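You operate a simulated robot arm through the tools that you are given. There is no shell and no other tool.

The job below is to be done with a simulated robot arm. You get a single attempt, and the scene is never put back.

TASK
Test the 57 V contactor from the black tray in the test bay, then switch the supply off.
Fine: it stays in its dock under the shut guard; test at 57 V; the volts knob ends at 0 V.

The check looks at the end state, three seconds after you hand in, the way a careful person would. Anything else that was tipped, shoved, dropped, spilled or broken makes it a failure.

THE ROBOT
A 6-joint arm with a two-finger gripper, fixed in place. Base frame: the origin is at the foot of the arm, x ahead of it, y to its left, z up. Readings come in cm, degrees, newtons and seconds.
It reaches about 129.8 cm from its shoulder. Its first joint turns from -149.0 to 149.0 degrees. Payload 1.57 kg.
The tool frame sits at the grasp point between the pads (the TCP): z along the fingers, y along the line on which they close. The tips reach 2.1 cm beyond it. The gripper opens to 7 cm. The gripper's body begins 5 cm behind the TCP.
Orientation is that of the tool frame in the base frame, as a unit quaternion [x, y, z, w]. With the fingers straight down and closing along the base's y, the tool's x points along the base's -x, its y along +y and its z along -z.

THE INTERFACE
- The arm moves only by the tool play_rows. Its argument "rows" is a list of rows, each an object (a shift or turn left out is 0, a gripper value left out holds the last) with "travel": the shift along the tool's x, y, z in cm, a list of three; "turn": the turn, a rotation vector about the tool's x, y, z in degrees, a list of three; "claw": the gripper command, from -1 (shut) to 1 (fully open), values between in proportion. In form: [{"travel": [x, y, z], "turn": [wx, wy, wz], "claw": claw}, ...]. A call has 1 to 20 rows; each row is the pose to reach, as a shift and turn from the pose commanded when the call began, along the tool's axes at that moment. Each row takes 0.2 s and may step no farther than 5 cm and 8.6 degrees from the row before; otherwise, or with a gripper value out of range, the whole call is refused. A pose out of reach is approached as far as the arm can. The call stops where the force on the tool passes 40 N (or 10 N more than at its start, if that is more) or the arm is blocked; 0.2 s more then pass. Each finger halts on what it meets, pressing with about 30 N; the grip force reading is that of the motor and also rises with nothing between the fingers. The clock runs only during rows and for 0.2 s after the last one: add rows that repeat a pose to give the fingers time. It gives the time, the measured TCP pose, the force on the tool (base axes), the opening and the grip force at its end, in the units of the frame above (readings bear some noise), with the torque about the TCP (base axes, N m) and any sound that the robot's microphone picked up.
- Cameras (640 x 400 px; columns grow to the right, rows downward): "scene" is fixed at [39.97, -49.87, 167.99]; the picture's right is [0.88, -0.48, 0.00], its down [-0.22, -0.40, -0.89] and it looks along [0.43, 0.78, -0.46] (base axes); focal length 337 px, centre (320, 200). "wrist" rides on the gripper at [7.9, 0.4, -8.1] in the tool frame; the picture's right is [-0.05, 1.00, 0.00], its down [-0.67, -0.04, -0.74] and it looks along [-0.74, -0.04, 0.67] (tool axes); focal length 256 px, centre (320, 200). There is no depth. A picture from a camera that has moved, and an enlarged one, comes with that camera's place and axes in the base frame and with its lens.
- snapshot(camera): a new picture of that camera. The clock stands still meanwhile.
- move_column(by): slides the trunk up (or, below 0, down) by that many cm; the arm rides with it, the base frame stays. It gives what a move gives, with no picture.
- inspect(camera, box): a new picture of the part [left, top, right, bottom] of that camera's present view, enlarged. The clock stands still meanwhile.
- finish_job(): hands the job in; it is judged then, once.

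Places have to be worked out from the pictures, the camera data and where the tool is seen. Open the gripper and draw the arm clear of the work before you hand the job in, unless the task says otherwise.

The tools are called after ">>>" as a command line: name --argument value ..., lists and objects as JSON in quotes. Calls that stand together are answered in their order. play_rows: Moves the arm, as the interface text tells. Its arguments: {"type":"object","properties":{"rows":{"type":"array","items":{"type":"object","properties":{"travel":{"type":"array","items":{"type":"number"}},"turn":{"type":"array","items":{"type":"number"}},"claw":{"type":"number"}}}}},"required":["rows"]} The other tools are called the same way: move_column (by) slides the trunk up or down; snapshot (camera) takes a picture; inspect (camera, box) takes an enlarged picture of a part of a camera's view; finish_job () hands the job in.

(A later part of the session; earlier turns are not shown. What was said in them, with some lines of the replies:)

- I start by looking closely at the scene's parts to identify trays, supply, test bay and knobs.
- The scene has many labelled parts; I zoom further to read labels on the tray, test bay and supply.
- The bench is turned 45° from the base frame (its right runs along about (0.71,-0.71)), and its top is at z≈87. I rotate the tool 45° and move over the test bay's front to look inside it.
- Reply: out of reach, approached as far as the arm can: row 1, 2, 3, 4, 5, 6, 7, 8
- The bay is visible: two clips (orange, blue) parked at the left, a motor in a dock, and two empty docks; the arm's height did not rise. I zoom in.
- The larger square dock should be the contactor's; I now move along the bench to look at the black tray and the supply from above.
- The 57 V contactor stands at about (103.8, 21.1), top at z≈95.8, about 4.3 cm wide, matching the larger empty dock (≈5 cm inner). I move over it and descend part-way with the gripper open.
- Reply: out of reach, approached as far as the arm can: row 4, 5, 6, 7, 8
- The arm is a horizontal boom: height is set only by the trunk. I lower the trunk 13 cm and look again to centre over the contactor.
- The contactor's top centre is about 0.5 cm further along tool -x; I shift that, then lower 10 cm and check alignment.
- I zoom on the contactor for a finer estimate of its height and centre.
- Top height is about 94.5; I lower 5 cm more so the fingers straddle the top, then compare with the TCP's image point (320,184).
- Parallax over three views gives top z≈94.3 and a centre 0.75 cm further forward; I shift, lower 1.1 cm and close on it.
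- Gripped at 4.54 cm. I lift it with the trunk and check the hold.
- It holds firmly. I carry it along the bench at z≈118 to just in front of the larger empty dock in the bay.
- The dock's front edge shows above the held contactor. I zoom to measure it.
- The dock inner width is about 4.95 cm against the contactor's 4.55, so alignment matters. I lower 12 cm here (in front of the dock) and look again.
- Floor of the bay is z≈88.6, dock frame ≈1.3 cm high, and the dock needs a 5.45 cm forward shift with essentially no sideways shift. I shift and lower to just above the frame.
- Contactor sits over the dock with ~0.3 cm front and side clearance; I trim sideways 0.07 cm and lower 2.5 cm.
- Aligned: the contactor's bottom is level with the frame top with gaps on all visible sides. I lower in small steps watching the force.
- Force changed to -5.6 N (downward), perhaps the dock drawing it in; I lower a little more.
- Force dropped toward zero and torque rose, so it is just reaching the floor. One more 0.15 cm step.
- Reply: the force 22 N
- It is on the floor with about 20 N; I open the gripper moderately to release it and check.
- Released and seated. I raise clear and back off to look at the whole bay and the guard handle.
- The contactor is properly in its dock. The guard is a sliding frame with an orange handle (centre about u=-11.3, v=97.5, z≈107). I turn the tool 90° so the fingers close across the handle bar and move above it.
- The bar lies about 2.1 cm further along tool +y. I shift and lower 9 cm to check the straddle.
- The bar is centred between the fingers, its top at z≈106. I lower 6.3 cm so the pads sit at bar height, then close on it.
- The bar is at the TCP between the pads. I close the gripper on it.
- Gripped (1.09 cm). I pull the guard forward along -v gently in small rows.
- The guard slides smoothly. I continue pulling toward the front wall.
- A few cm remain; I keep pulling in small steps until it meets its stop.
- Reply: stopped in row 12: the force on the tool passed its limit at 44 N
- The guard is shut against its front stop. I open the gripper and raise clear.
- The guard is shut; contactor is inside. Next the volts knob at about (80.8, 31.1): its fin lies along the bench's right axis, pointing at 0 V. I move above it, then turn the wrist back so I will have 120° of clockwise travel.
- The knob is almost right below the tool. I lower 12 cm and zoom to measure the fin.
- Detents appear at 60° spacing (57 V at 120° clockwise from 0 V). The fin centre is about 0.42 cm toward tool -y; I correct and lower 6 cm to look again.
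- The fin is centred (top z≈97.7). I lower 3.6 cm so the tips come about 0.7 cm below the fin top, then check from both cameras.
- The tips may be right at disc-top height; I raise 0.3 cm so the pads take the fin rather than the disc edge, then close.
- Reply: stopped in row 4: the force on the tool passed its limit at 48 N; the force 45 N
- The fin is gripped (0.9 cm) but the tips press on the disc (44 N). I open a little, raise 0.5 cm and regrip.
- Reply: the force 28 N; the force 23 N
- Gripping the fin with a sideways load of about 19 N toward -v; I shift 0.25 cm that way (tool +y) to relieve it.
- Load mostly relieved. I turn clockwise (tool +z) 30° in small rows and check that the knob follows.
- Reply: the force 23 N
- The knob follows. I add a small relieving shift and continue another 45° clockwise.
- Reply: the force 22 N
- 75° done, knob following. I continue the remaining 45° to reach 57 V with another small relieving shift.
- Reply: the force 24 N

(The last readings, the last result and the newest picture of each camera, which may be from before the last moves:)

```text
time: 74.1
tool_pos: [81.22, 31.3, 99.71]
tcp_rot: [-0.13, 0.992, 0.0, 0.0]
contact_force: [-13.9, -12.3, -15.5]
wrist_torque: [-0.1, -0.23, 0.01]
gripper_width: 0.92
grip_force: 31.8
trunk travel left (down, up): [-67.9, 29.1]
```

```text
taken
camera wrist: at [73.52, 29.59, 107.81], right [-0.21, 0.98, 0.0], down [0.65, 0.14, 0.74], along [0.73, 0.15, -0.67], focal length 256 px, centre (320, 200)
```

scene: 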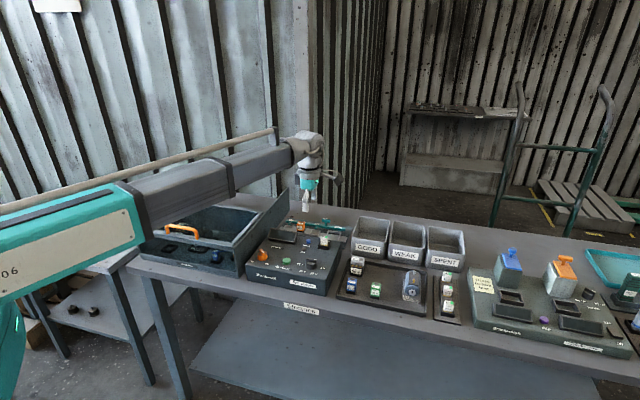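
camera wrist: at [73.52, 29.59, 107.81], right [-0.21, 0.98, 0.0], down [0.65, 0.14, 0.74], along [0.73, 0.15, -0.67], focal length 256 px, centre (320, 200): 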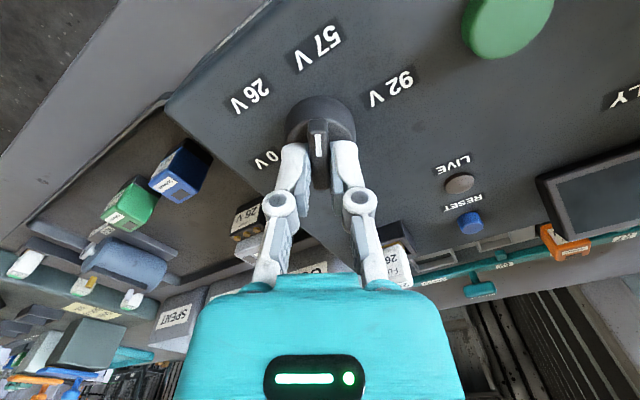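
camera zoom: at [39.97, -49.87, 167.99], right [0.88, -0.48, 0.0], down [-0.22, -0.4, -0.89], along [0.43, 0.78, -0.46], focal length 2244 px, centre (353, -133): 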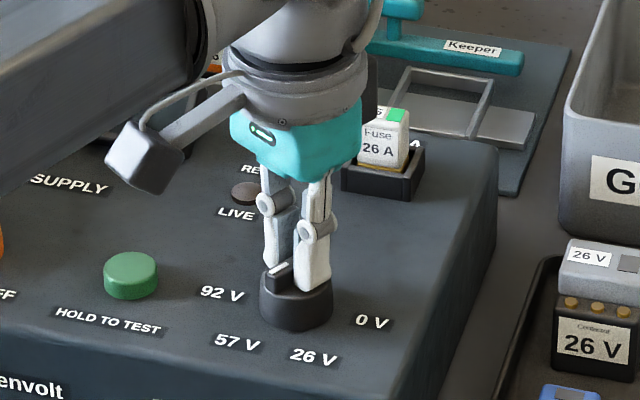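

The pointer now aims at 57 V. I release, raise, and verify the pointer.

>>> play_rows --rows '[{"claw": 0}, {"claw": 0}, {"claw": 0}]'

>>> move_column --by 10

>>> snapshot --camera "wrist"

>>> inspect --camera "wrist" --box '[220, 0, 500, 180]'

>>> inspect --camera "scene" --box '[250, 220, 350, 280]'

```text
time: 74.9
tool_pos: [81.33, 31.37, 99.82]
tcp_rot: [-0.132, 0.991, 0.001, 0.0]
contact_force: [0.6, 0.4, 0.1]
wrist_torque: [-0.02, 0.0, 0.03]
gripper_width: 3.5
grip_force: 0.0
trunk travel left (down, up): [-67.9, 29.1]
```

```text
time: 76.2
tool_pos: [81.28, 31.42, 109.73]
tcp_rot: [-0.13, 0.991, 0.0, 0.0]
contact_force: [0.6, 0.8, 0.1]
wrist_torque: [0.0, 0.01, 0.0]
gripper_width: 3.5
grip_force: 0.0
trunk travel left (down, up): [-77.9, 19.1]
```

```text
taken
camera wrist: at [73.58, 29.7, 117.79], right [-0.21, 0.98, 0.0], down [0.65, 0.14, 0.74], along [0.73, 0.15, -0.67], focal length 256 px, centre (320, 200)
```

wrist: 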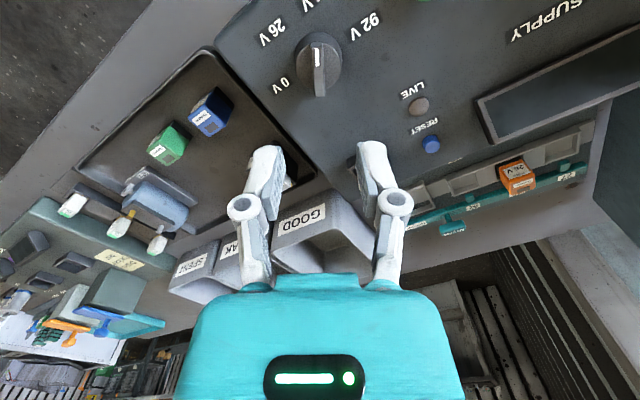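

```text
2.22 times, centred on (360, 90) of wrist
camera zoom: at [73.58, 29.7, 117.79], right [-0.21, 0.98, 0.0], down [0.65, 0.14, 0.74], along [0.73, 0.15, -0.67], focal length 569 px, centre (231, 444)
```

zoom: 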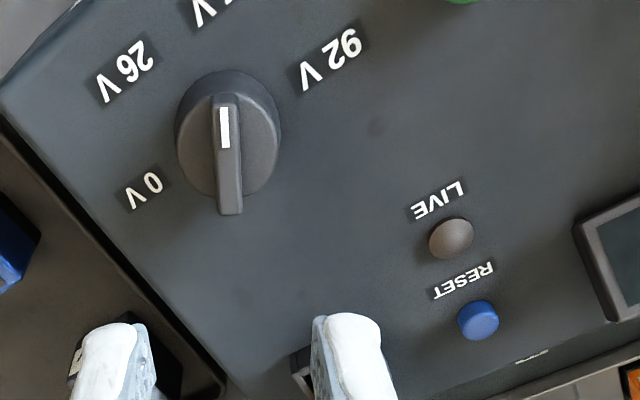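

```text
6.40 times, centred on (300, 250) of scene
camera zoom: at [39.97, -49.87, 167.99], right [0.88, -0.48, 0.0], down [-0.22, -0.4, -0.89], along [0.43, 0.78, -0.46], focal length 2154 px, centre (448, -120)
```

zoom: 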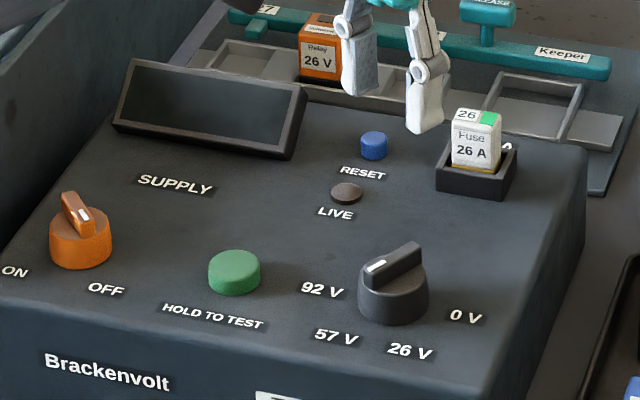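

The pointer stands on 57 V. Next the orange supply switch at about (67.9, 43.1); I move above it, turning the tool so the fingers close across its fin.

>>> play_rows --rows '[{"travel": [1, 1.5, 0], "turn": [0, 0, -7]}, {"travel": [2, 3, 0], "turn": [0, 0, -14]}, {"travel": [3, 4.5, 0], "turn": [0, 0, -21]}, {"travel": [4, 6, 0], "turn": [0, 0, -28]}, {"travel": [5, 7.5, 0], "turn": [0, 0, -35]}, {"travel": [6, 9, 0], "turn": [0, 0, -42]}, {"travel": [7, 10.5, 0], "turn": [0, 0, -49]}, {"travel": [8, 12, 0], "turn": [0, 0, -56]}, {"travel": [9, 13.5, 0], "turn": [0, 0, -63]}, {"travel": [9.87, 14.69, 0], "turn": [0, 0, -70], "claw": 0.6}, {"travel": [9.87, 14.69, 0], "turn": [0, 0, -75], "claw": 0.6}, {"travel": [9.87, 14.69, 0], "turn": [0, 0, -75], "claw": 0.6}]'

>>> snapshot --camera "wrist"

>>> inspect --camera "wrist" --box '[220, 0, 420, 160]'

>>> inspect --camera "scene" --box '[230, 200, 330, 280]'

```text
time: 78.8
tool_pos: [67.99, 43.05, 109.74]
tcp_rot: [0.708, -0.706, 0.001, 0.0]
contact_force: [-0.3, -0.4, 0.1]
wrist_torque: [0.0, -0.03, 0.0]
gripper_width: 5.61
grip_force: 0.1
trunk travel left (down, up): [-77.9, 19.1]
```

```text
taken
camera wrist: at [67.59, 35.04, 117.79], right [-1.0, 0.05, 0.0], down [0.03, 0.67, 0.75], along [0.04, 0.74, -0.67], focal length 256 px, centre (320, 200)
```

wrist: 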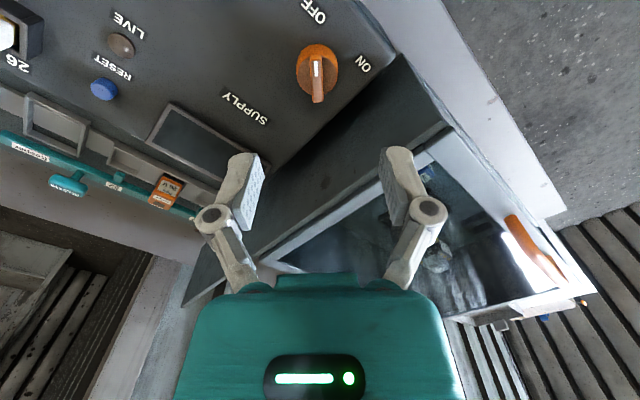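

```text
2.50 times, centred on (320, 80) of wrist
camera zoom: at [67.59, 35.04, 117.79], right [-1.0, 0.05, 0.0], down [0.03, 0.67, 0.75], along [0.04, 0.74, -0.67], focal length 640 px, centre (320, 500)
```

zoom: 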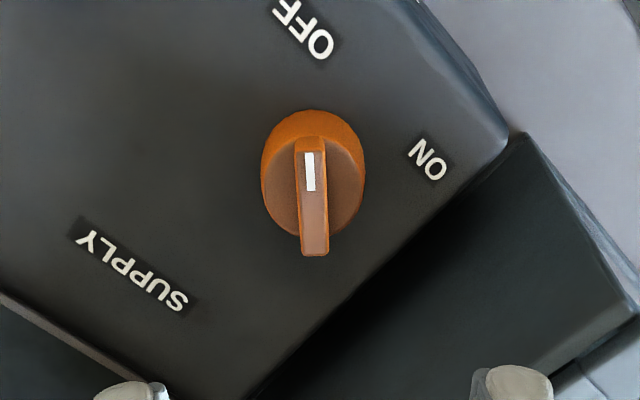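

```text
5.00 times, centred on (280, 240) of scene
camera zoom: at [39.97, -49.87, 167.99], right [0.88, -0.48, 0.0], down [-0.22, -0.4, -0.89], along [0.43, 0.78, -0.46], focal length 1683 px, centre (520, 0)
```

zoom: 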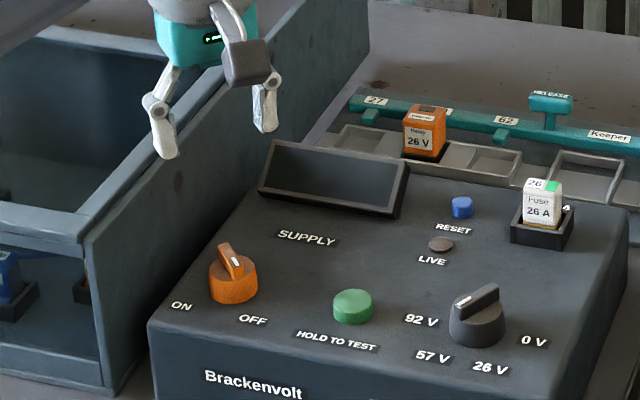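

The fin is aligned; ON is 90° clockwise. I correct by (-0.5,-0.27) and lower 6 cm to refine.

>>> play_rows --rows '[{"travel": [-0.5, -0.27, 0]}, {"travel": [-0.5, -0.27, 0]}]'

>>> move_column --by -6.5

>>> inspect --camera "wrist" --box '[220, 40, 420, 240]'

>>> inspect --camera "scene" --box '[250, 220, 310, 280]'

```text
time: 79.5
tool_pos: [68.34, 43.63, 109.74]
tcp_rot: [-0.707, 0.708, 0.0, 0.0]
contact_force: [0.8, 1.0, -0.2]
wrist_torque: [0.0, 0.03, 0.02]
gripper_width: 5.59
grip_force: 0.0
trunk travel left (down, up): [-77.9, 19.1]
```

```text
time: 80.5
tool_pos: [68.32, 43.65, 103.23]
tcp_rot: [-0.706, 0.708, 0.001, 0.0]
contact_force: [-0.3, 0.5, -0.3]
wrist_torque: [0.0, -0.01, 0.04]
gripper_width: 5.6
grip_force: 0.0
trunk travel left (down, up): [-71.4, 25.6]
```

```text
2.00 times, centred on (320, 140) of wrist
camera zoom: at [67.86, 35.53, 111.3], right [-1.0, 0.05, 0.0], down [0.04, 0.67, 0.75], along [0.04, 0.74, -0.67], focal length 512 px, centre (320, 320)
```

zoom: 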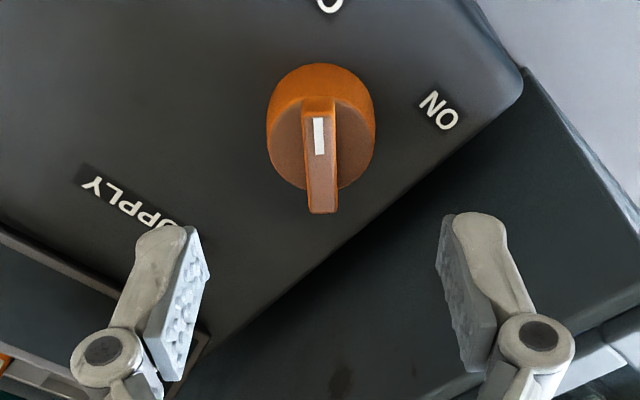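

```text
6.67 times, centred on (280, 250) of scene
camera zoom: at [39.97, -49.87, 167.99], right [0.88, -0.48, 0.0], down [-0.22, -0.4, -0.89], along [0.43, 0.78, -0.46], focal length 2244 px, centre (587, -133)
```

zoom: 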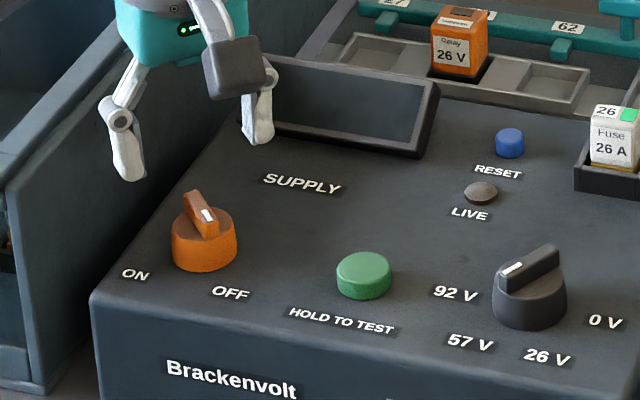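

Centred now. I lower 3.4 cm to the same height that worked on the other knob and close on the fin.

>>> move_column --by -3.4

>>> play_rows --rows '[{"claw": -1}, {"claw": -1}, {"claw": -1}, {"claw": -1}, {"claw": -1}]'

>>> inspect --camera "wrist" --box '[220, 80, 420, 280]'

>>> inspect --camera "scene" --box '[250, 220, 310, 280]'

```text
time: 81.3
tool_pos: [68.22, 43.53, 99.78]
tcp_rot: [-0.707, 0.708, 0.001, 0.001]
contact_force: [0.1, 0.0, -0.1]
wrist_torque: [0.02, 0.02, -0.04]
gripper_width: 5.61
grip_force: 0.1
trunk travel left (down, up): [-68.0, 29.0]
```

```text
time: 82.5
tool_pos: [68.3, 43.53, 99.84]
tcp_rot: [-0.707, 0.707, 0.001, 0.001]
contact_force: [-2.0, 0.9, 1.6]
wrist_torque: [0.06, 0.03, 0.02]
gripper_width: 0.9
grip_force: 31.8
trunk travel left (down, up): [-68.0, 29.0]
```

```text
2.00 times, centred on (320, 180) of wrist
camera zoom: at [67.83, 35.54, 107.92], right [-1.0, 0.05, 0.0], down [0.04, 0.67, 0.75], along [0.04, 0.74, -0.67], focal length 512 px, centre (320, 240)
```

zoom: 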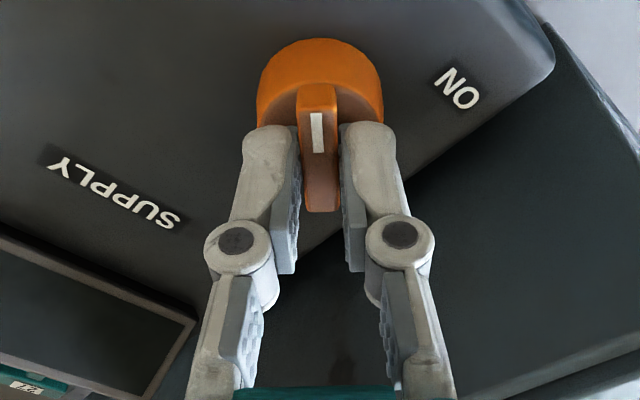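

```text
6.67 times, centred on (280, 250) of scene
camera zoom: at [39.97, -49.87, 167.99], right [0.88, -0.48, 0.0], down [-0.22, -0.4, -0.89], along [0.43, 0.78, -0.46], focal length 2244 px, centre (587, -133)
```

zoom: 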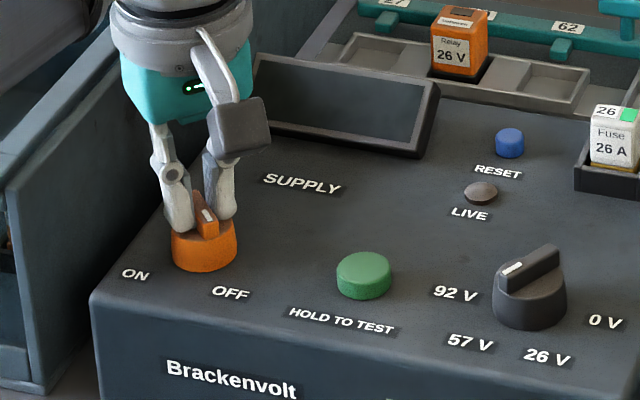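

Gripped cleanly. I turn it 90° clockwise to ON.

>>> play_rows --rows '[{"turn": [0, 0, 5]}, {"turn": [0, 0, 10]}, {"turn": [0, 0, 15]}, {"turn": [0, 0, 20]}, {"turn": [0, 0, 25]}, {"turn": [0, 0, 30]}, {"turn": [0, 0, 35]}, {"turn": [0, 0, 40]}, {"turn": [0, 0, 45]}, {"turn": [0, 0, 45]}]'

>>> play_rows --rows '[{"turn": [0, 0, 5]}, {"turn": [0, 0, 10]}, {"turn": [0, 0, 15]}, {"turn": [0, 0, 20]}, {"turn": [0, 0, 25]}, {"turn": [0, 0, 30]}, {"turn": [0, 0, 35]}, {"turn": [0, 0, 40]}, {"turn": [0, 0, 45]}, {"turn": [0, 0, 45]}]'

>>> inspect --camera "scene" --box '[240, 210, 330, 280]'

>>> snapshot --camera "wrist"

```text
time: 84.7
tool_pos: [68.3, 43.52, 99.9]
tcp_rot: [-0.382, 0.924, 0.0, 0.0]
contact_force: [3.2, -1.0, 4.9]
wrist_torque: [-0.28, 0.2, 0.0]
gripper_width: 0.9
grip_force: 32.4
trunk travel left (down, up): [-68.0, 29.0]
```

```text
time: 86.9
tool_pos: [68.2, 43.53, 99.85]
tcp_rot: [0.001, 1.0, 0.0, 0.001]
contact_force: [10.5, -2.4, 10.3]
wrist_torque: [-0.09, -0.76, 0.02]
gripper_width: 0.87
grip_force: 32.5
trunk travel left (down, up): [-68.0, 29.0]
```

```text
5.71 times, centred on (285, 245) of scene
camera zoom: at [39.97, -49.87, 167.99], right [0.88, -0.48, 0.0], down [-0.22, -0.4, -0.89], along [0.43, 0.78, -0.46], focal length 1923 px, centre (520, -57)
```

zoom: 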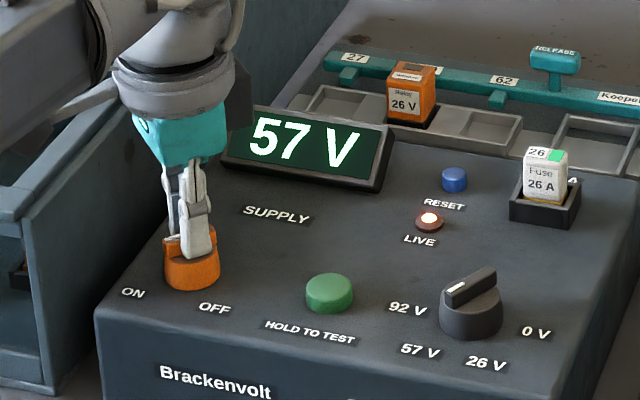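

```text
taken
camera wrist: at [60.37, 43.85, 107.91], right [0.06, 1.0, 0.0], down [0.67, -0.04, 0.75], along [0.74, -0.04, -0.67], focal length 256 px, centre (320, 200)
```

wrist: 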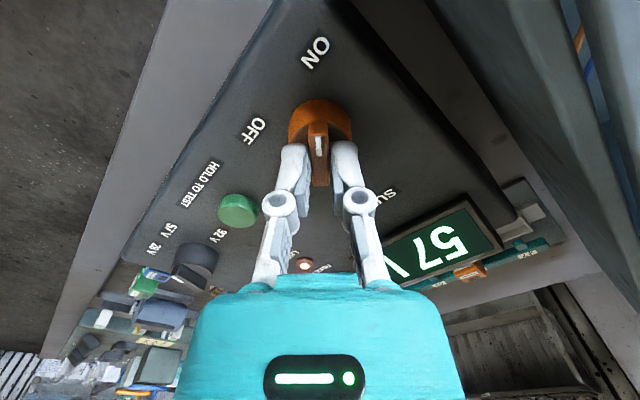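

The display reads 57 V and LIVE is lit. I release the switch, raise, and move over the green HOLD TO TEST button with the fingers closed.

>>> play_rows --rows '[{"claw": 0}, {"claw": 0}, {"claw": 0}]'

>>> move_column --by 7

>>> play_rows --rows '[{"travel": [-2.1, -2.1, 0], "claw": -1}, {"travel": [-4.2, -4.2, 0]}, {"travel": [-6.35, -6.25, 0]}, {"travel": [-6.35, -6.25, 0]}, {"travel": [-6.35, -6.25, 0]}]'

>>> snapshot --camera "wrist"

>>> inspect --camera "scene" --box '[240, 200, 340, 280]'

```text
time: 87.7
tool_pos: [68.34, 43.56, 99.79]
tcp_rot: [0.0, 1.0, 0.0, 0.0]
contact_force: [0.3, 0.3, -0.7]
wrist_torque: [0.0, 0.01, 0.0]
gripper_width: 3.51
grip_force: 0.1
trunk travel left (down, up): [-68.0, 29.0]
```

```text
time: 88.8
tool_pos: [68.2, 43.49, 106.89]
tcp_rot: [0.0, 1.0, 0.0, 0.001]
contact_force: [0.0, -0.6, 0.2]
wrist_torque: [0.01, -0.01, -0.03]
gripper_width: 3.49
grip_force: 0.1
trunk travel left (down, up): [-75.0, 22.0]
```

```text
time: 90.0
tool_pos: [74.6, 37.32, 106.82]
tcp_rot: [0.0, 1.0, 0.0, 0.0]
contact_force: [-0.4, -0.1, -0.4]
wrist_torque: [-0.04, 0.0, 0.02]
gripper_width: 0.0
grip_force: 29.0
trunk travel left (down, up): [-75.0, 22.0]
```

```text
taken
camera wrist: at [66.69, 37.69, 114.9], right [0.05, 1.0, 0.0], down [0.67, -0.04, 0.74], along [0.74, -0.04, -0.67], focal length 256 px, centre (320, 200)
```

wrist: 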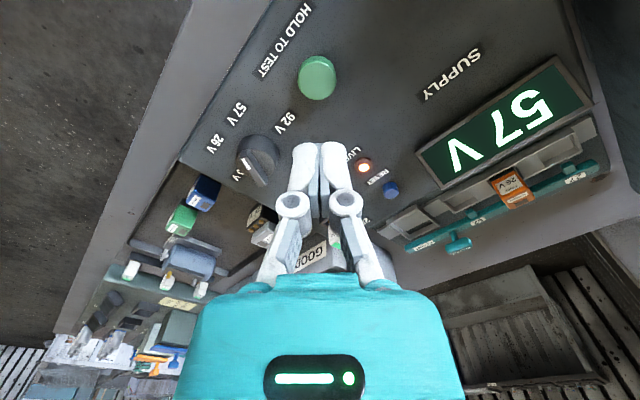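

```text
5.00 times, centred on (290, 240) of scene
camera zoom: at [39.97, -49.87, 167.99], right [0.88, -0.48, 0.0], down [-0.22, -0.4, -0.89], along [0.43, 0.78, -0.46], focal length 1683 px, centre (470, 0)
```

zoom: 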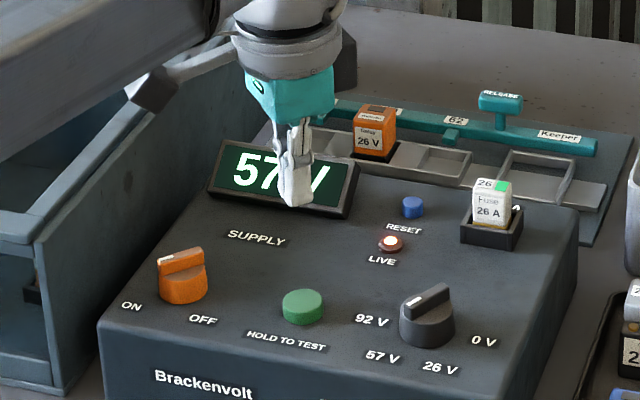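

The button is within a few mm of the tool axis; I correct and lower to just above it.

>>> play_rows --rows '[{"travel": [0.3, -0.2, 0]}, {"travel": [0.3, -0.2, 0]}]'

>>> move_column --by -6.5

>>> inspect --camera "scene" --box '[260, 220, 320, 270]'

>>> inspect --camera "wrist" --box '[220, 60, 420, 240]'

```text
time: 90.5
tool_pos: [74.24, 37.16, 106.81]
tcp_rot: [-0.001, 1.0, 0.001, -0.001]
contact_force: [0.7, -0.3, 0.3]
wrist_torque: [0.0, -0.02, -0.01]
gripper_width: 0.01
grip_force: 28.6
trunk travel left (down, up): [-75.0, 22.0]
```

```text
time: 91.6
tool_pos: [74.36, 37.12, 100.35]
tcp_rot: [0.0, 1.0, 0.001, 0.0]
contact_force: [-0.3, 0.4, -0.4]
wrist_torque: [0.0, -0.03, 0.0]
gripper_width: 0.0
grip_force: 28.3
trunk travel left (down, up): [-68.5, 28.5]
```

```text
8.00 times, centred on (290, 245) of scene
camera zoom: at [39.97, -49.87, 167.99], right [0.88, -0.48, 0.0], down [-0.22, -0.4, -0.89], along [0.43, 0.78, -0.46], focal length 2693 px, centre (560, -160)
```

zoom: 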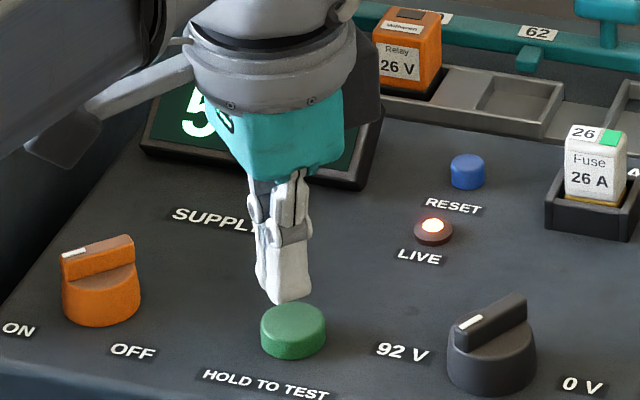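

```text
2.22 times, centred on (320, 150) of wrist
camera zoom: at [66.37, 37.47, 108.41], right [0.05, 1.0, 0.0], down [0.67, -0.04, 0.74], along [0.74, -0.04, -0.67], focal length 569 px, centre (320, 311)
```

zoom: 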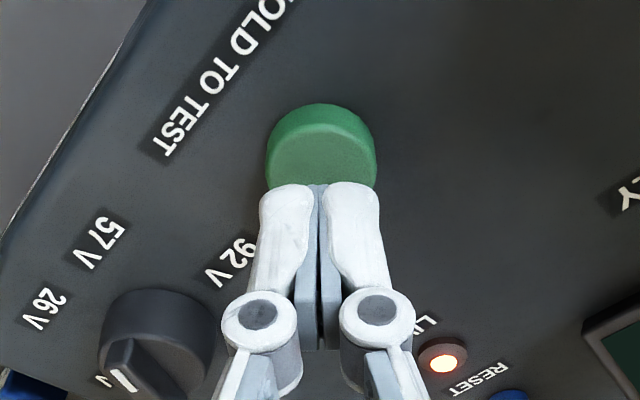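

The closed fingertips are right above the button. I lower in small steps until it presses.

>>> move_column --by -1

>>> move_column --by -0.5

>>> inspect --camera "scene" --box '[250, 210, 330, 270]'

```text
time: 92.2
tool_pos: [74.29, 37.14, 99.31]
tcp_rot: [0.001, 1.0, 0.001, 0.0]
contact_force: [0.1, 0.6, 0.6]
wrist_torque: [-0.02, -0.01, -0.02]
gripper_width: 0.0
grip_force: 28.9
trunk travel left (down, up): [-67.5, 29.5]
```

```text
time: 92.7
tool_pos: [74.23, 37.05, 98.9]
tcp_rot: [0.0, 1.0, 0.0, -0.001]
contact_force: [0.1, 0.7, 0.7]
wrist_torque: [-0.02, 0.02, -0.05]
gripper_width: 0.0
grip_force: 28.7
trunk travel left (down, up): [-67.0, 30.0]
```

```text
6.67 times, centred on (290, 240) of scene
camera zoom: at [39.97, -49.87, 167.99], right [0.88, -0.48, 0.0], down [-0.22, -0.4, -0.89], along [0.43, 0.78, -0.46], focal length 2244 px, centre (520, -67)
```

zoom: 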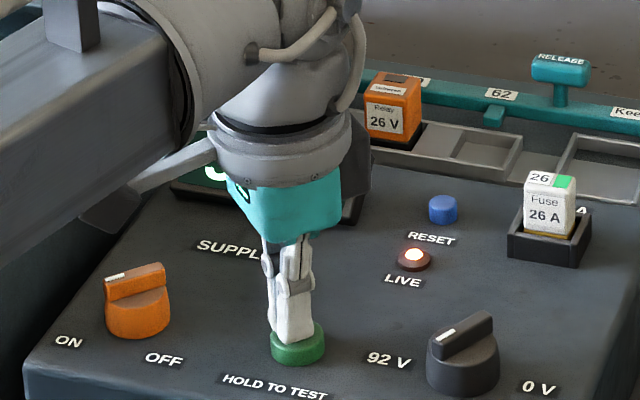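

No contact yet. I continue in small steps.

>>> move_column --by -0.4

>>> move_column --by -0.3

>>> snapshot --camera "wrist"

```text
time: 93.2
tool_pos: [74.37, 37.06, 98.39]
tcp_rot: [0.0, 1.0, 0.001, 0.0]
contact_force: [0.5, -0.2, 1.2]
wrist_torque: [0.0, -0.02, -0.01]
gripper_width: 0.59
grip_force: 28.4
trunk travel left (down, up): [-66.6, 30.4]
heard: click
```

```text
time: 93.8
tool_pos: [74.25, 37.14, 98.27]
tcp_rot: [-0.001, 1.0, 0.0, 0.0]
contact_force: [0.2, 1.2, 5.3]
wrist_torque: [0.01, -0.02, -0.01]
gripper_width: 0.6
grip_force: 29.0
trunk travel left (down, up): [-66.3, 30.7]
```

```text
taken
camera wrist: at [66.37, 37.46, 106.22], right [0.05, 1.0, 0.0], down [0.67, -0.04, 0.75], along [0.74, -0.04, -0.67], focal length 256 px, centre (320, 200)
```

wrist: 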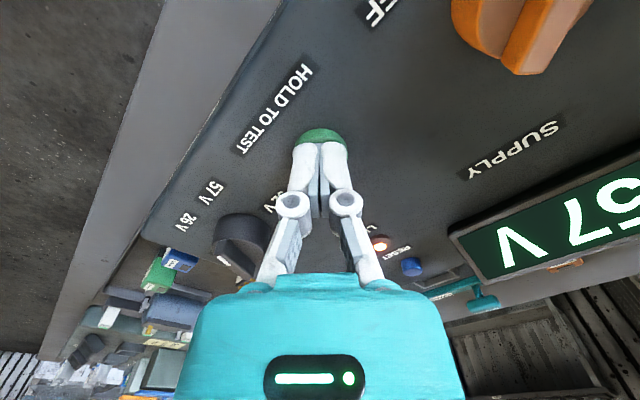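

A click was heard and the force is 5 N. I hold the button for about 3 seconds and watch the display.

>>> play_rows --rows '[{"claw": -1}, {"claw": -1}, {"claw": -1}, {"claw": -1}, {"claw": -1}, {"claw": -1}, {"claw": -1}, {"claw": -1}, {"claw": -1}, {"claw": -1}, {"claw": -1}, {"claw": -1}, {"claw": -1}, {"claw": -1}, {"claw": -1}]'

>>> snapshot --camera "wrist"

>>> inspect --camera "scene" --box '[130, 180, 330, 280]'

```text
time: 97.0
tool_pos: [74.18, 37.07, 98.19]
tcp_rot: [0.001, 1.0, 0.0, -0.001]
contact_force: [0.3, 0.3, 5.1]
wrist_torque: [0.01, 0.0, 0.02]
gripper_width: 0.6
grip_force: 28.5
trunk travel left (down, up): [-66.3, 30.7]
```

```text
taken
camera wrist: at [66.35, 37.46, 106.23], right [0.05, 1.0, 0.0], down [0.67, -0.04, 0.74], along [0.74, -0.04, -0.67], focal length 256 px, centre (320, 200)
```

wrist: 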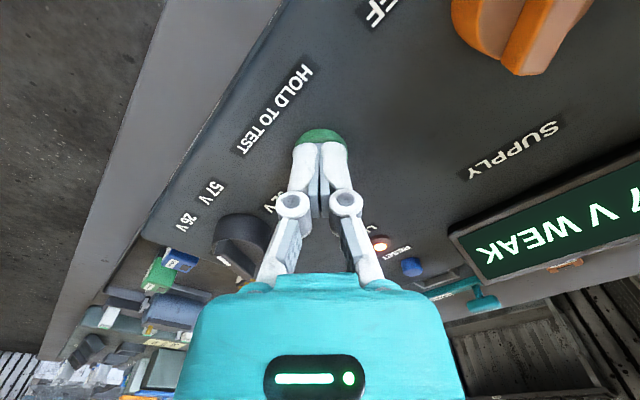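

```text
3.20 times, centred on (230, 230) of scene
camera zoom: at [39.97, -49.87, 167.99], right [0.88, -0.48, 0.0], down [-0.22, -0.4, -0.89], along [0.43, 0.78, -0.46], focal length 1077 px, centre (608, 104)
```

zoom: 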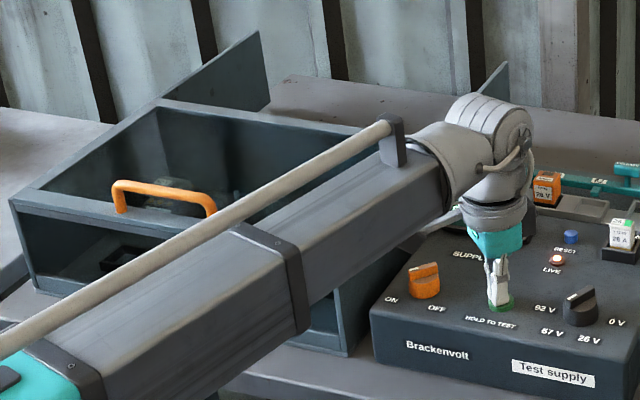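

The display reads "57 V WEAK": the test has been carried out. I lift off the button and go back above the orange switch.

>>> move_column --by 8.5

>>> play_rows --rows '[{"travel": [2, 2.1, 0], "claw": 0.2}, {"travel": [4, 4.3, 0]}, {"travel": [5.97, 6.42, 0]}, {"travel": [5.97, 6.42, 0]}, {"travel": [5.97, 6.42, 0]}]'

>>> snapshot --camera "wrist"

>>> inspect --camera "wrist" --box '[220, 0, 420, 200]'

```text
time: 98.2
tool_pos: [74.31, 37.06, 106.62]
tcp_rot: [0.0, 1.0, 0.0, 0.0]
contact_force: [0.2, 0.8, -1.6]
wrist_torque: [0.01, 0.0, 0.0]
gripper_width: 0.0
grip_force: 28.0
trunk travel left (down, up): [-74.8, 22.2]
```

```text
time: 99.4
tool_pos: [68.32, 43.56, 106.68]
tcp_rot: [0.0, 1.0, 0.002, 0.0]
contact_force: [0.1, 0.4, -0.5]
wrist_torque: [0.02, 0.01, -0.02]
gripper_width: 4.2
grip_force: 0.0
trunk travel left (down, up): [-74.8, 22.2]
```

```text
taken
camera wrist: at [60.43, 43.96, 114.7], right [0.05, 1.0, 0.0], down [0.67, -0.04, 0.74], along [0.74, -0.04, -0.67], focal length 256 px, centre (320, 200)
```

wrist: 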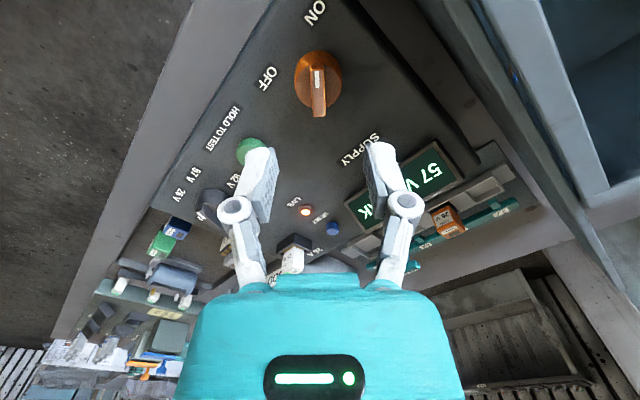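

```text
2.00 times, centred on (320, 100) of wrist
camera zoom: at [60.43, 43.96, 114.7], right [0.05, 1.0, 0.0], down [0.67, -0.04, 0.74], along [0.74, -0.04, -0.67], focal length 512 px, centre (320, 400)
```

zoom: 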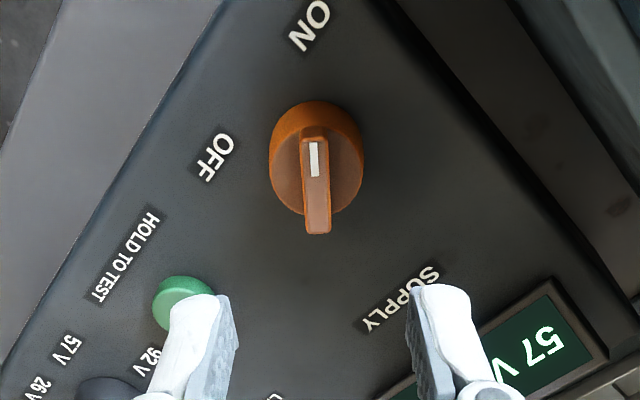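

The switch fin is below and aligned. I lower, grip it and turn it back 90° counter-clockwise to OFF.

>>> move_column --by -6.85

>>> play_rows --rows '[{"claw": -1}, {"claw": -1}, {"claw": -1}, {"claw": -1}]'

>>> play_rows --rows '[{"turn": [0, 0, -5]}, {"turn": [0, 0, -10]}, {"turn": [0, 0, -15]}, {"turn": [0, 0, -20]}, {"turn": [0, 0, -25]}, {"turn": [0, 0, -30]}, {"turn": [0, 0, -35]}, {"turn": [0, 0, -40]}, {"turn": [0, 0, -45]}, {"turn": [0, 0, -45]}]'

>>> play_rows --rows '[{"turn": [0, 0, -5]}, {"turn": [0, 0, -10]}, {"turn": [0, 0, -15]}, {"turn": [0, 0, -20]}, {"turn": [0, 0, -25]}, {"turn": [0, 0, -30]}, {"turn": [0, 0, -35]}, {"turn": [0, 0, -40]}, {"turn": [0, 0, -45]}, {"turn": [0, 0, -45]}]'

>>> inspect --camera "scene" --box '[240, 210, 330, 280]'

```text
time: 100.4
tool_pos: [68.25, 43.79, 99.66]
tcp_rot: [-0.001, 1.0, 0.002, 0.0]
contact_force: [0.3, 0.9, 0.5]
wrist_torque: [0.0, 0.0, 0.01]
gripper_width: 4.2
grip_force: 0.2
trunk travel left (down, up): [-67.9, 29.1]
```

```text
time: 101.4
tool_pos: [68.3, 43.49, 99.89]
tcp_rot: [0.001, 1.0, 0.0, 0.0]
contact_force: [-0.2, -8.6, -1.3]
wrist_torque: [-0.16, -0.16, 0.02]
gripper_width: 0.89
grip_force: 31.7
trunk travel left (down, up): [-67.9, 29.1]
```

```text
time: 103.6
tool_pos: [68.29, 43.65, 99.81]
tcp_rot: [-0.383, 0.924, 0.001, 0.0]
contact_force: [-7.7, -5.5, -4.3]
wrist_torque: [-0.51, 0.59, -0.03]
gripper_width: 0.91
grip_force: 32.0
trunk travel left (down, up): [-67.9, 29.1]
```

```text
time: 105.8
tool_pos: [68.15, 43.59, 99.86]
tcp_rot: [0.708, -0.706, -0.001, -0.001]
contact_force: [-13.0, -4.5, -10.6]
wrist_torque: [0.2, 0.27, -0.02]
gripper_width: 0.88
grip_force: 32.5
trunk travel left (down, up): [-67.9, 29.1]
```

```text
5.71 times, centred on (285, 245) of scene
camera zoom: at [39.97, -49.87, 167.99], right [0.88, -0.48, 0.0], down [-0.22, -0.4, -0.89], along [0.43, 0.78, -0.46], focal length 1923 px, centre (520, -57)
```

zoom: 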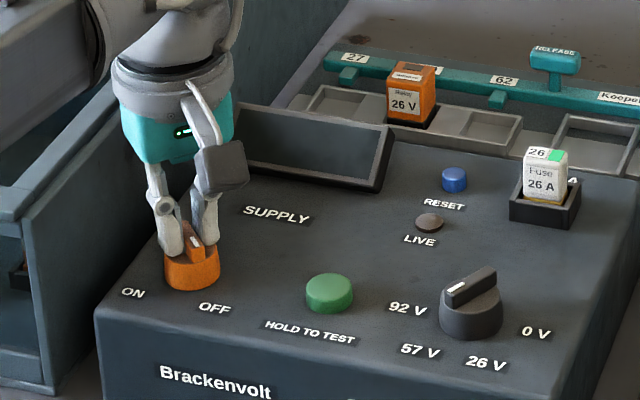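

The supply is off (display dark, LIVE out). I release, raise, and move back over the volts knob at its 57 V orientation.

>>> play_rows --rows '[{"claw": 0.2}, {"claw": 0.2}, {"claw": 0.2}]'

>>> move_column --by 7

>>> play_rows --rows '[{"travel": [1.2, -1.3, 0], "turn": [0, 0, 7.5]}, {"travel": [2.4, -2.6, 0], "turn": [0, 0, 15]}, {"travel": [3.6, -3.9, 0], "turn": [0, 0, 22.5]}, {"travel": [4.8, -5.2, 0], "turn": [0, 0, 30]}, {"travel": [6, -6.5, 0], "turn": [0, 0, 37.5]}, {"travel": [7.2, -7.8, 0], "turn": [0, 0, 45]}, {"travel": [8.4, -9.1, 0], "turn": [0, 0, 52.5]}, {"travel": [9.6, -10.4, 0], "turn": [0, 0, 60]}, {"travel": [10.8, -11.7, 0], "turn": [0, 0, 67.5]}, {"travel": [12.2, -13, 0], "turn": [0, 0, 75]}, {"travel": [12.2, -13, 0], "turn": [0, 0, 75]}]'

>>> snapshot --camera "wrist"

>>> inspect --camera "wrist" --box '[220, 0, 420, 200]'

>>> inspect --camera "scene" --box '[240, 210, 350, 280]'

```text
time: 106.6
tool_pos: [68.32, 43.63, 99.84]
tcp_rot: [-0.707, 0.707, 0.001, 0.001]
contact_force: [-0.4, 0.9, -0.2]
wrist_torque: [0.0, -0.01, 0.02]
gripper_width: 4.2
grip_force: 0.1
trunk travel left (down, up): [-67.9, 29.1]
```

```text
time: 107.7
tool_pos: [68.33, 43.66, 106.79]
tcp_rot: [0.707, -0.707, 0.0, 0.0]
contact_force: [0.4, -0.7, 0.7]
wrist_torque: [-0.03, -0.02, 0.0]
gripper_width: 4.23
grip_force: 0.0
trunk travel left (down, up): [-74.9, 22.1]
```

```text
time: 110.1
tool_pos: [81.41, 31.32, 106.64]
tcp_rot: [-0.13, 0.992, 0.001, -0.001]
contact_force: [0.3, -0.2, -0.3]
wrist_torque: [-0.02, 0.0, 0.0]
gripper_width: 4.22
grip_force: 0.0
trunk travel left (down, up): [-74.9, 22.1]
```

```text
taken
camera wrist: at [73.56, 29.62, 114.85], right [-0.2, 0.98, 0.0], down [0.65, 0.14, 0.74], along [0.73, 0.15, -0.67], focal length 256 px, centre (320, 200)
```

wrist: 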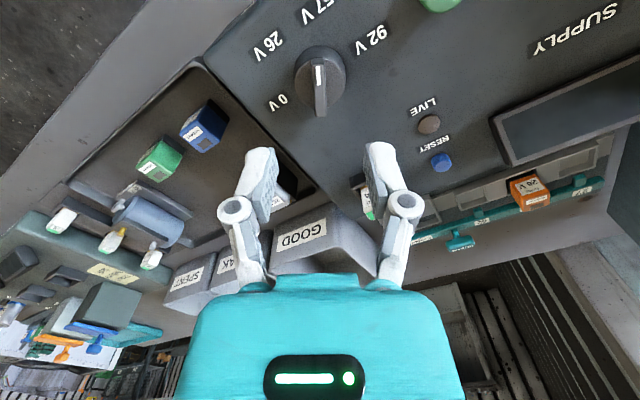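

```text
2.00 times, centred on (320, 100) of wrist
camera zoom: at [73.56, 29.62, 114.85], right [-0.2, 0.98, 0.0], down [0.65, 0.14, 0.74], along [0.73, 0.15, -0.67], focal length 512 px, centre (320, 400)
```

zoom: 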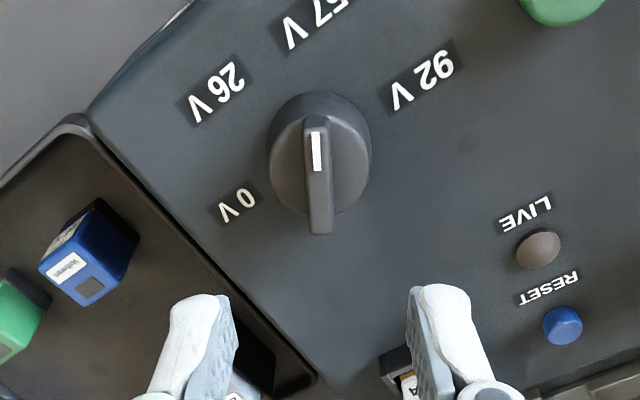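

```text
5.71 times, centred on (295, 245) of scene
camera zoom: at [39.97, -49.87, 167.99], right [0.88, -0.48, 0.0], down [-0.22, -0.4, -0.89], along [0.43, 0.78, -0.46], focal length 1923 px, centre (463, -57)
```

zoom: 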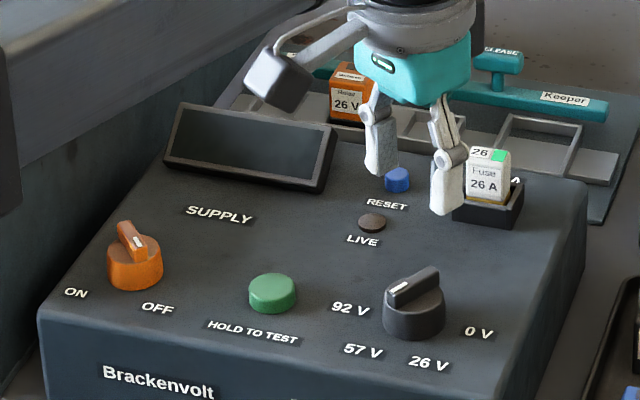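

Aligned over the fin. I lower 6.95 cm and grip the volts knob.

>>> move_column --by -6.95

>>> play_rows --rows '[{"claw": -1}, {"claw": -1}, {"claw": -1}, {"claw": -1}]'

```text
time: 111.2
tool_pos: [81.46, 31.22, 99.79]
tcp_rot: [-0.131, 0.991, 0.0, 0.0]
contact_force: [0.4, 0.3, 0.5]
wrist_torque: [0.0, 0.01, 0.01]
gripper_width: 4.2
grip_force: 0.1
trunk travel left (down, up): [-68.0, 29.0]
```

```text
time: 112.2
tool_pos: [81.23, 31.42, 99.82]
tcp_rot: [-0.13, 0.991, 0.0, -0.001]
contact_force: [1.2, -2.5, 2.5]
wrist_torque: [-0.03, 0.02, -0.01]
gripper_width: 0.93
grip_force: 31.3
trunk travel left (down, up): [-68.0, 29.0]
```

Gripped with almost no side load. I turn it counter-clockwise in stages toward 0 V.

>>> play_rows --rows '[{"turn": [0, 0, -5]}, {"turn": [0, 0, -10]}, {"turn": [0, 0, -15]}, {"turn": [0, 0, -20]}, {"turn": [0, 0, -25]}, {"turn": [0, 0, -30]}, {"turn": [0, 0, -35]}, {"turn": [0, 0, -40]}, {"turn": [0, 0, -40]}]'

>>> play_rows --rows '[{"turn": [0, 0, -5]}, {"turn": [0, 0, -10]}, {"turn": [0, 0, -15]}, {"turn": [0, 0, -20]}, {"turn": [0, 0, -25]}, {"turn": [0, 0, -30]}, {"turn": [0, 0, -35]}, {"turn": [0, 0, -40]}, {"turn": [0, 0, -40]}]'

>>> inspect --camera "scene" --box '[280, 220, 350, 280]'

```text
time: 114.2
tool_pos: [81.2, 31.49, 99.85]
tcp_rot: [-0.463, 0.886, 0.0, 0.001]
contact_force: [-4.3, 1.7, 0.3]
wrist_torque: [-0.3, 0.24, 0.02]
gripper_width: 0.9
grip_force: 32.2
trunk travel left (down, up): [-68.0, 29.0]
```

```text
time: 116.2
tool_pos: [81.12, 31.36, 99.92]
tcp_rot: [0.738, -0.674, -0.001, 0.0]
contact_force: [-17.5, 4.0, -11.0]
wrist_torque: [0.73, 0.39, 0.01]
gripper_width: 0.9
grip_force: 31.6
trunk travel left (down, up): [-68.0, 29.0]
```

```text
6.67 times, centred on (315, 250) of scene
camera zoom: at [39.97, -49.87, 167.99], right [0.88, -0.48, 0.0], down [-0.22, -0.4, -0.89], along [0.43, 0.78, -0.46], focal length 2244 px, centre (353, -133)
```

zoom: 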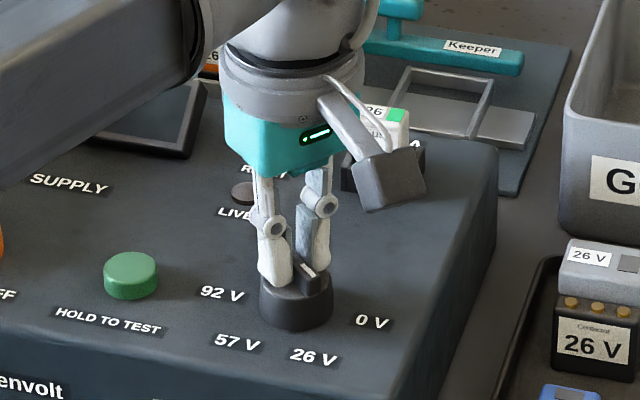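

80° done. I add a 0.15 cm relieving shift and do the last 40°.

>>> play_rows --rows '[{"travel": [0, 0.15, 0]}, {"travel": [0, 0.15, 0], "turn": [0, 0, -5]}, {"travel": [0, 0.15, 0], "turn": [0, 0, -10]}, {"travel": [0, 0.15, 0], "turn": [0, 0, -15]}, {"travel": [0, 0.15, 0], "turn": [0, 0, -20]}, {"travel": [0, 0.15, 0], "turn": [0, 0, -25]}, {"travel": [0, 0.15, 0], "turn": [0, 0, -30]}, {"travel": [0, 0.15, 0], "turn": [0, 0, -35]}, {"travel": [0, 0.15, 0], "turn": [0, 0, -40]}, {"travel": [0, 0.15, 0], "turn": [0, 0, -40]}]'

>>> inspect --camera "scene" --box '[280, 220, 350, 280]'

```text
time: 118.4
tool_pos: [81.12, 31.31, 99.89]
tcp_rot: [0.924, -0.382, 0.001, -0.001]
contact_force: [-13.5, 2.3, -8.0]
wrist_torque: [0.04, 0.26, -0.02]
gripper_width: 0.9
grip_force: 31.9
trunk travel left (down, up): [-68.0, 29.0]
```

```text
6.67 times, centred on (315, 250) of scene
camera zoom: at [39.97, -49.87, 167.99], right [0.88, -0.48, 0.0], down [-0.22, -0.4, -0.89], along [0.43, 0.78, -0.46], focal length 2244 px, centre (353, -133)
```

zoom: 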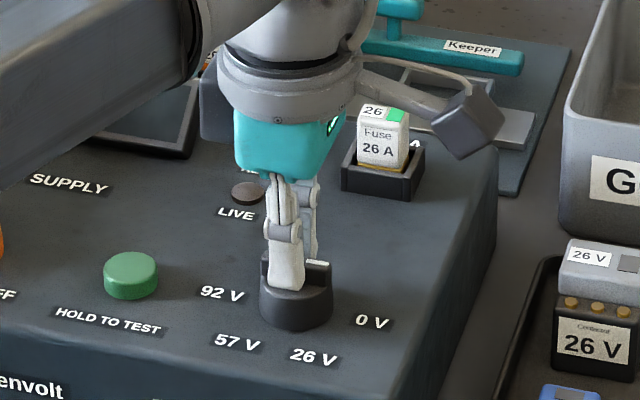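

The knob is back at 0 V. I release, raise the trunk well clear and verify everything.

>>> play_rows --rows '[{"claw": 0.2}, {"claw": 0.2}, {"claw": 0.2}]'

>>> move_column --by 22

>>> inspect --camera "scene" --box '[240, 210, 350, 280]'

>>> inspect --camera "wrist" --box '[200, 0, 420, 140]'

>>> inspect --camera "scene" --box '[120, 170, 300, 290]'

```text
time: 119.2
tool_pos: [81.17, 31.3, 99.7]
tcp_rot: [0.924, -0.383, 0.001, 0.0]
contact_force: [-0.3, 0.0, -0.3]
wrist_torque: [0.0, 0.04, -0.01]
gripper_width: 4.2
grip_force: 0.2
trunk travel left (down, up): [-68.0, 29.0]
```

```text
time: 121.5
tool_pos: [81.23, 31.24, 121.76]
tcp_rot: [0.924, -0.382, 0.0, -0.001]
contact_force: [-0.3, 0.3, -0.7]
wrist_torque: [0.02, -0.01, 0.0]
gripper_width: 4.23
grip_force: 0.1
trunk travel left (down, up): [-90.0, 7.0]
```

```text
5.71 times, centred on (295, 245) of scene
camera zoom: at [39.97, -49.87, 167.99], right [0.88, -0.48, 0.0], down [-0.22, -0.4, -0.89], along [0.43, 0.78, -0.46], focal length 1923 px, centre (463, -57)
```

zoom: 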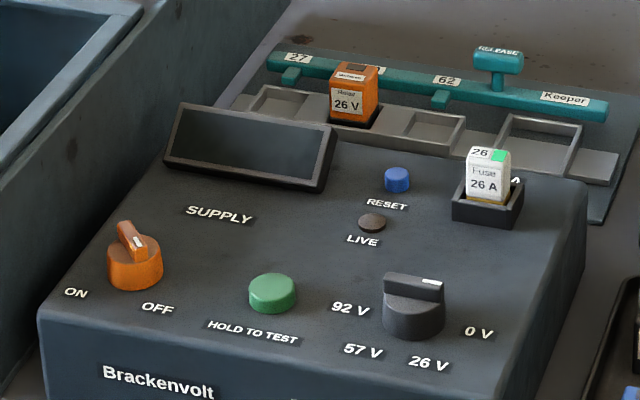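

```text
2.86 times, centred on (310, 70) of wrist
camera zoom: at [86.5, 25.33, 129.88], right [-0.74, -0.67, 0.0], down [-0.45, 0.5, 0.75], along [-0.5, 0.55, -0.67], focal length 731 px, centre (349, 571)
```

zoom: 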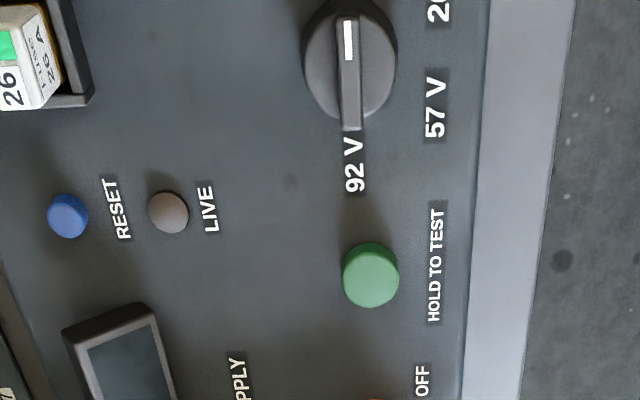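

```text
3.33 times, centred on (210, 230) of scene
camera zoom: at [39.97, -49.87, 167.99], right [0.88, -0.48, 0.0], down [-0.22, -0.4, -0.89], along [0.43, 0.78, -0.46], focal length 1122 px, centre (687, 100)
```

zoom: 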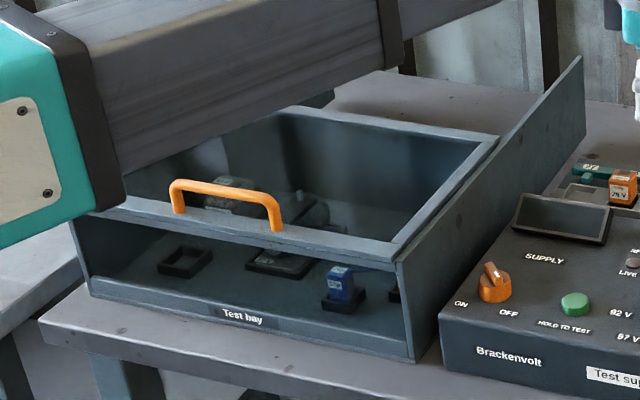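

All is in the required state: knob on 0 V, switch OFF, guard shut over the docked contactor. I open the gripper and draw the arm back from the bench before handing in.

>>> play_rows --rows '[{"travel": [0, 3, 0], "claw": 1}, {"travel": [0, 6, 0]}, {"travel": [0, 9, 0]}, {"travel": [0, 12, 0]}, {"travel": [0, 12, 0]}]'

>>> snapshot --camera "scene"

```text
time: 122.7
tool_pos: [72.68, 22.8, 121.74]
tcp_rot: [0.924, -0.383, 0.0, 0.001]
contact_force: [0.1, 0.3, 0.5]
wrist_torque: [0.0, 0.03, -0.03]
gripper_width: 7.01
grip_force: 0.0
trunk travel left (down, up): [-90.0, 7.0]
```

```text
taken
```

scene: 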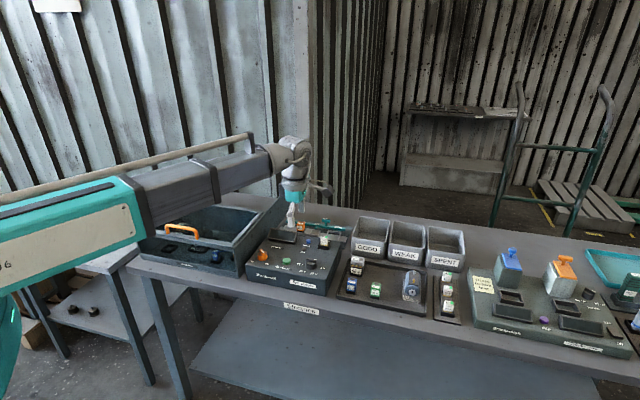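

The arm is clear, the gripper is open and nothing else on the bench was disturbed, so I hand the job in.

>>> finish_job

```text
The job is handed in.
```

I tested the 57 V contactor at 57 V in the test bay, and the supply's display read "57 V WEAK". I've handed the job in; no pass or fail result has come back.

- **Contactor:** it is still in its dock in the bay, with the guard pulled shut against its stop.
- **Supply:** the switch is at OFF. The display and the LIVE lamp are both dark.
- **Volts knob:** it is back at 0 V.
- **Arm:** the gripper is open and the arm is drawn back from the bench. In the last picture nothing else on the bench looked moved.
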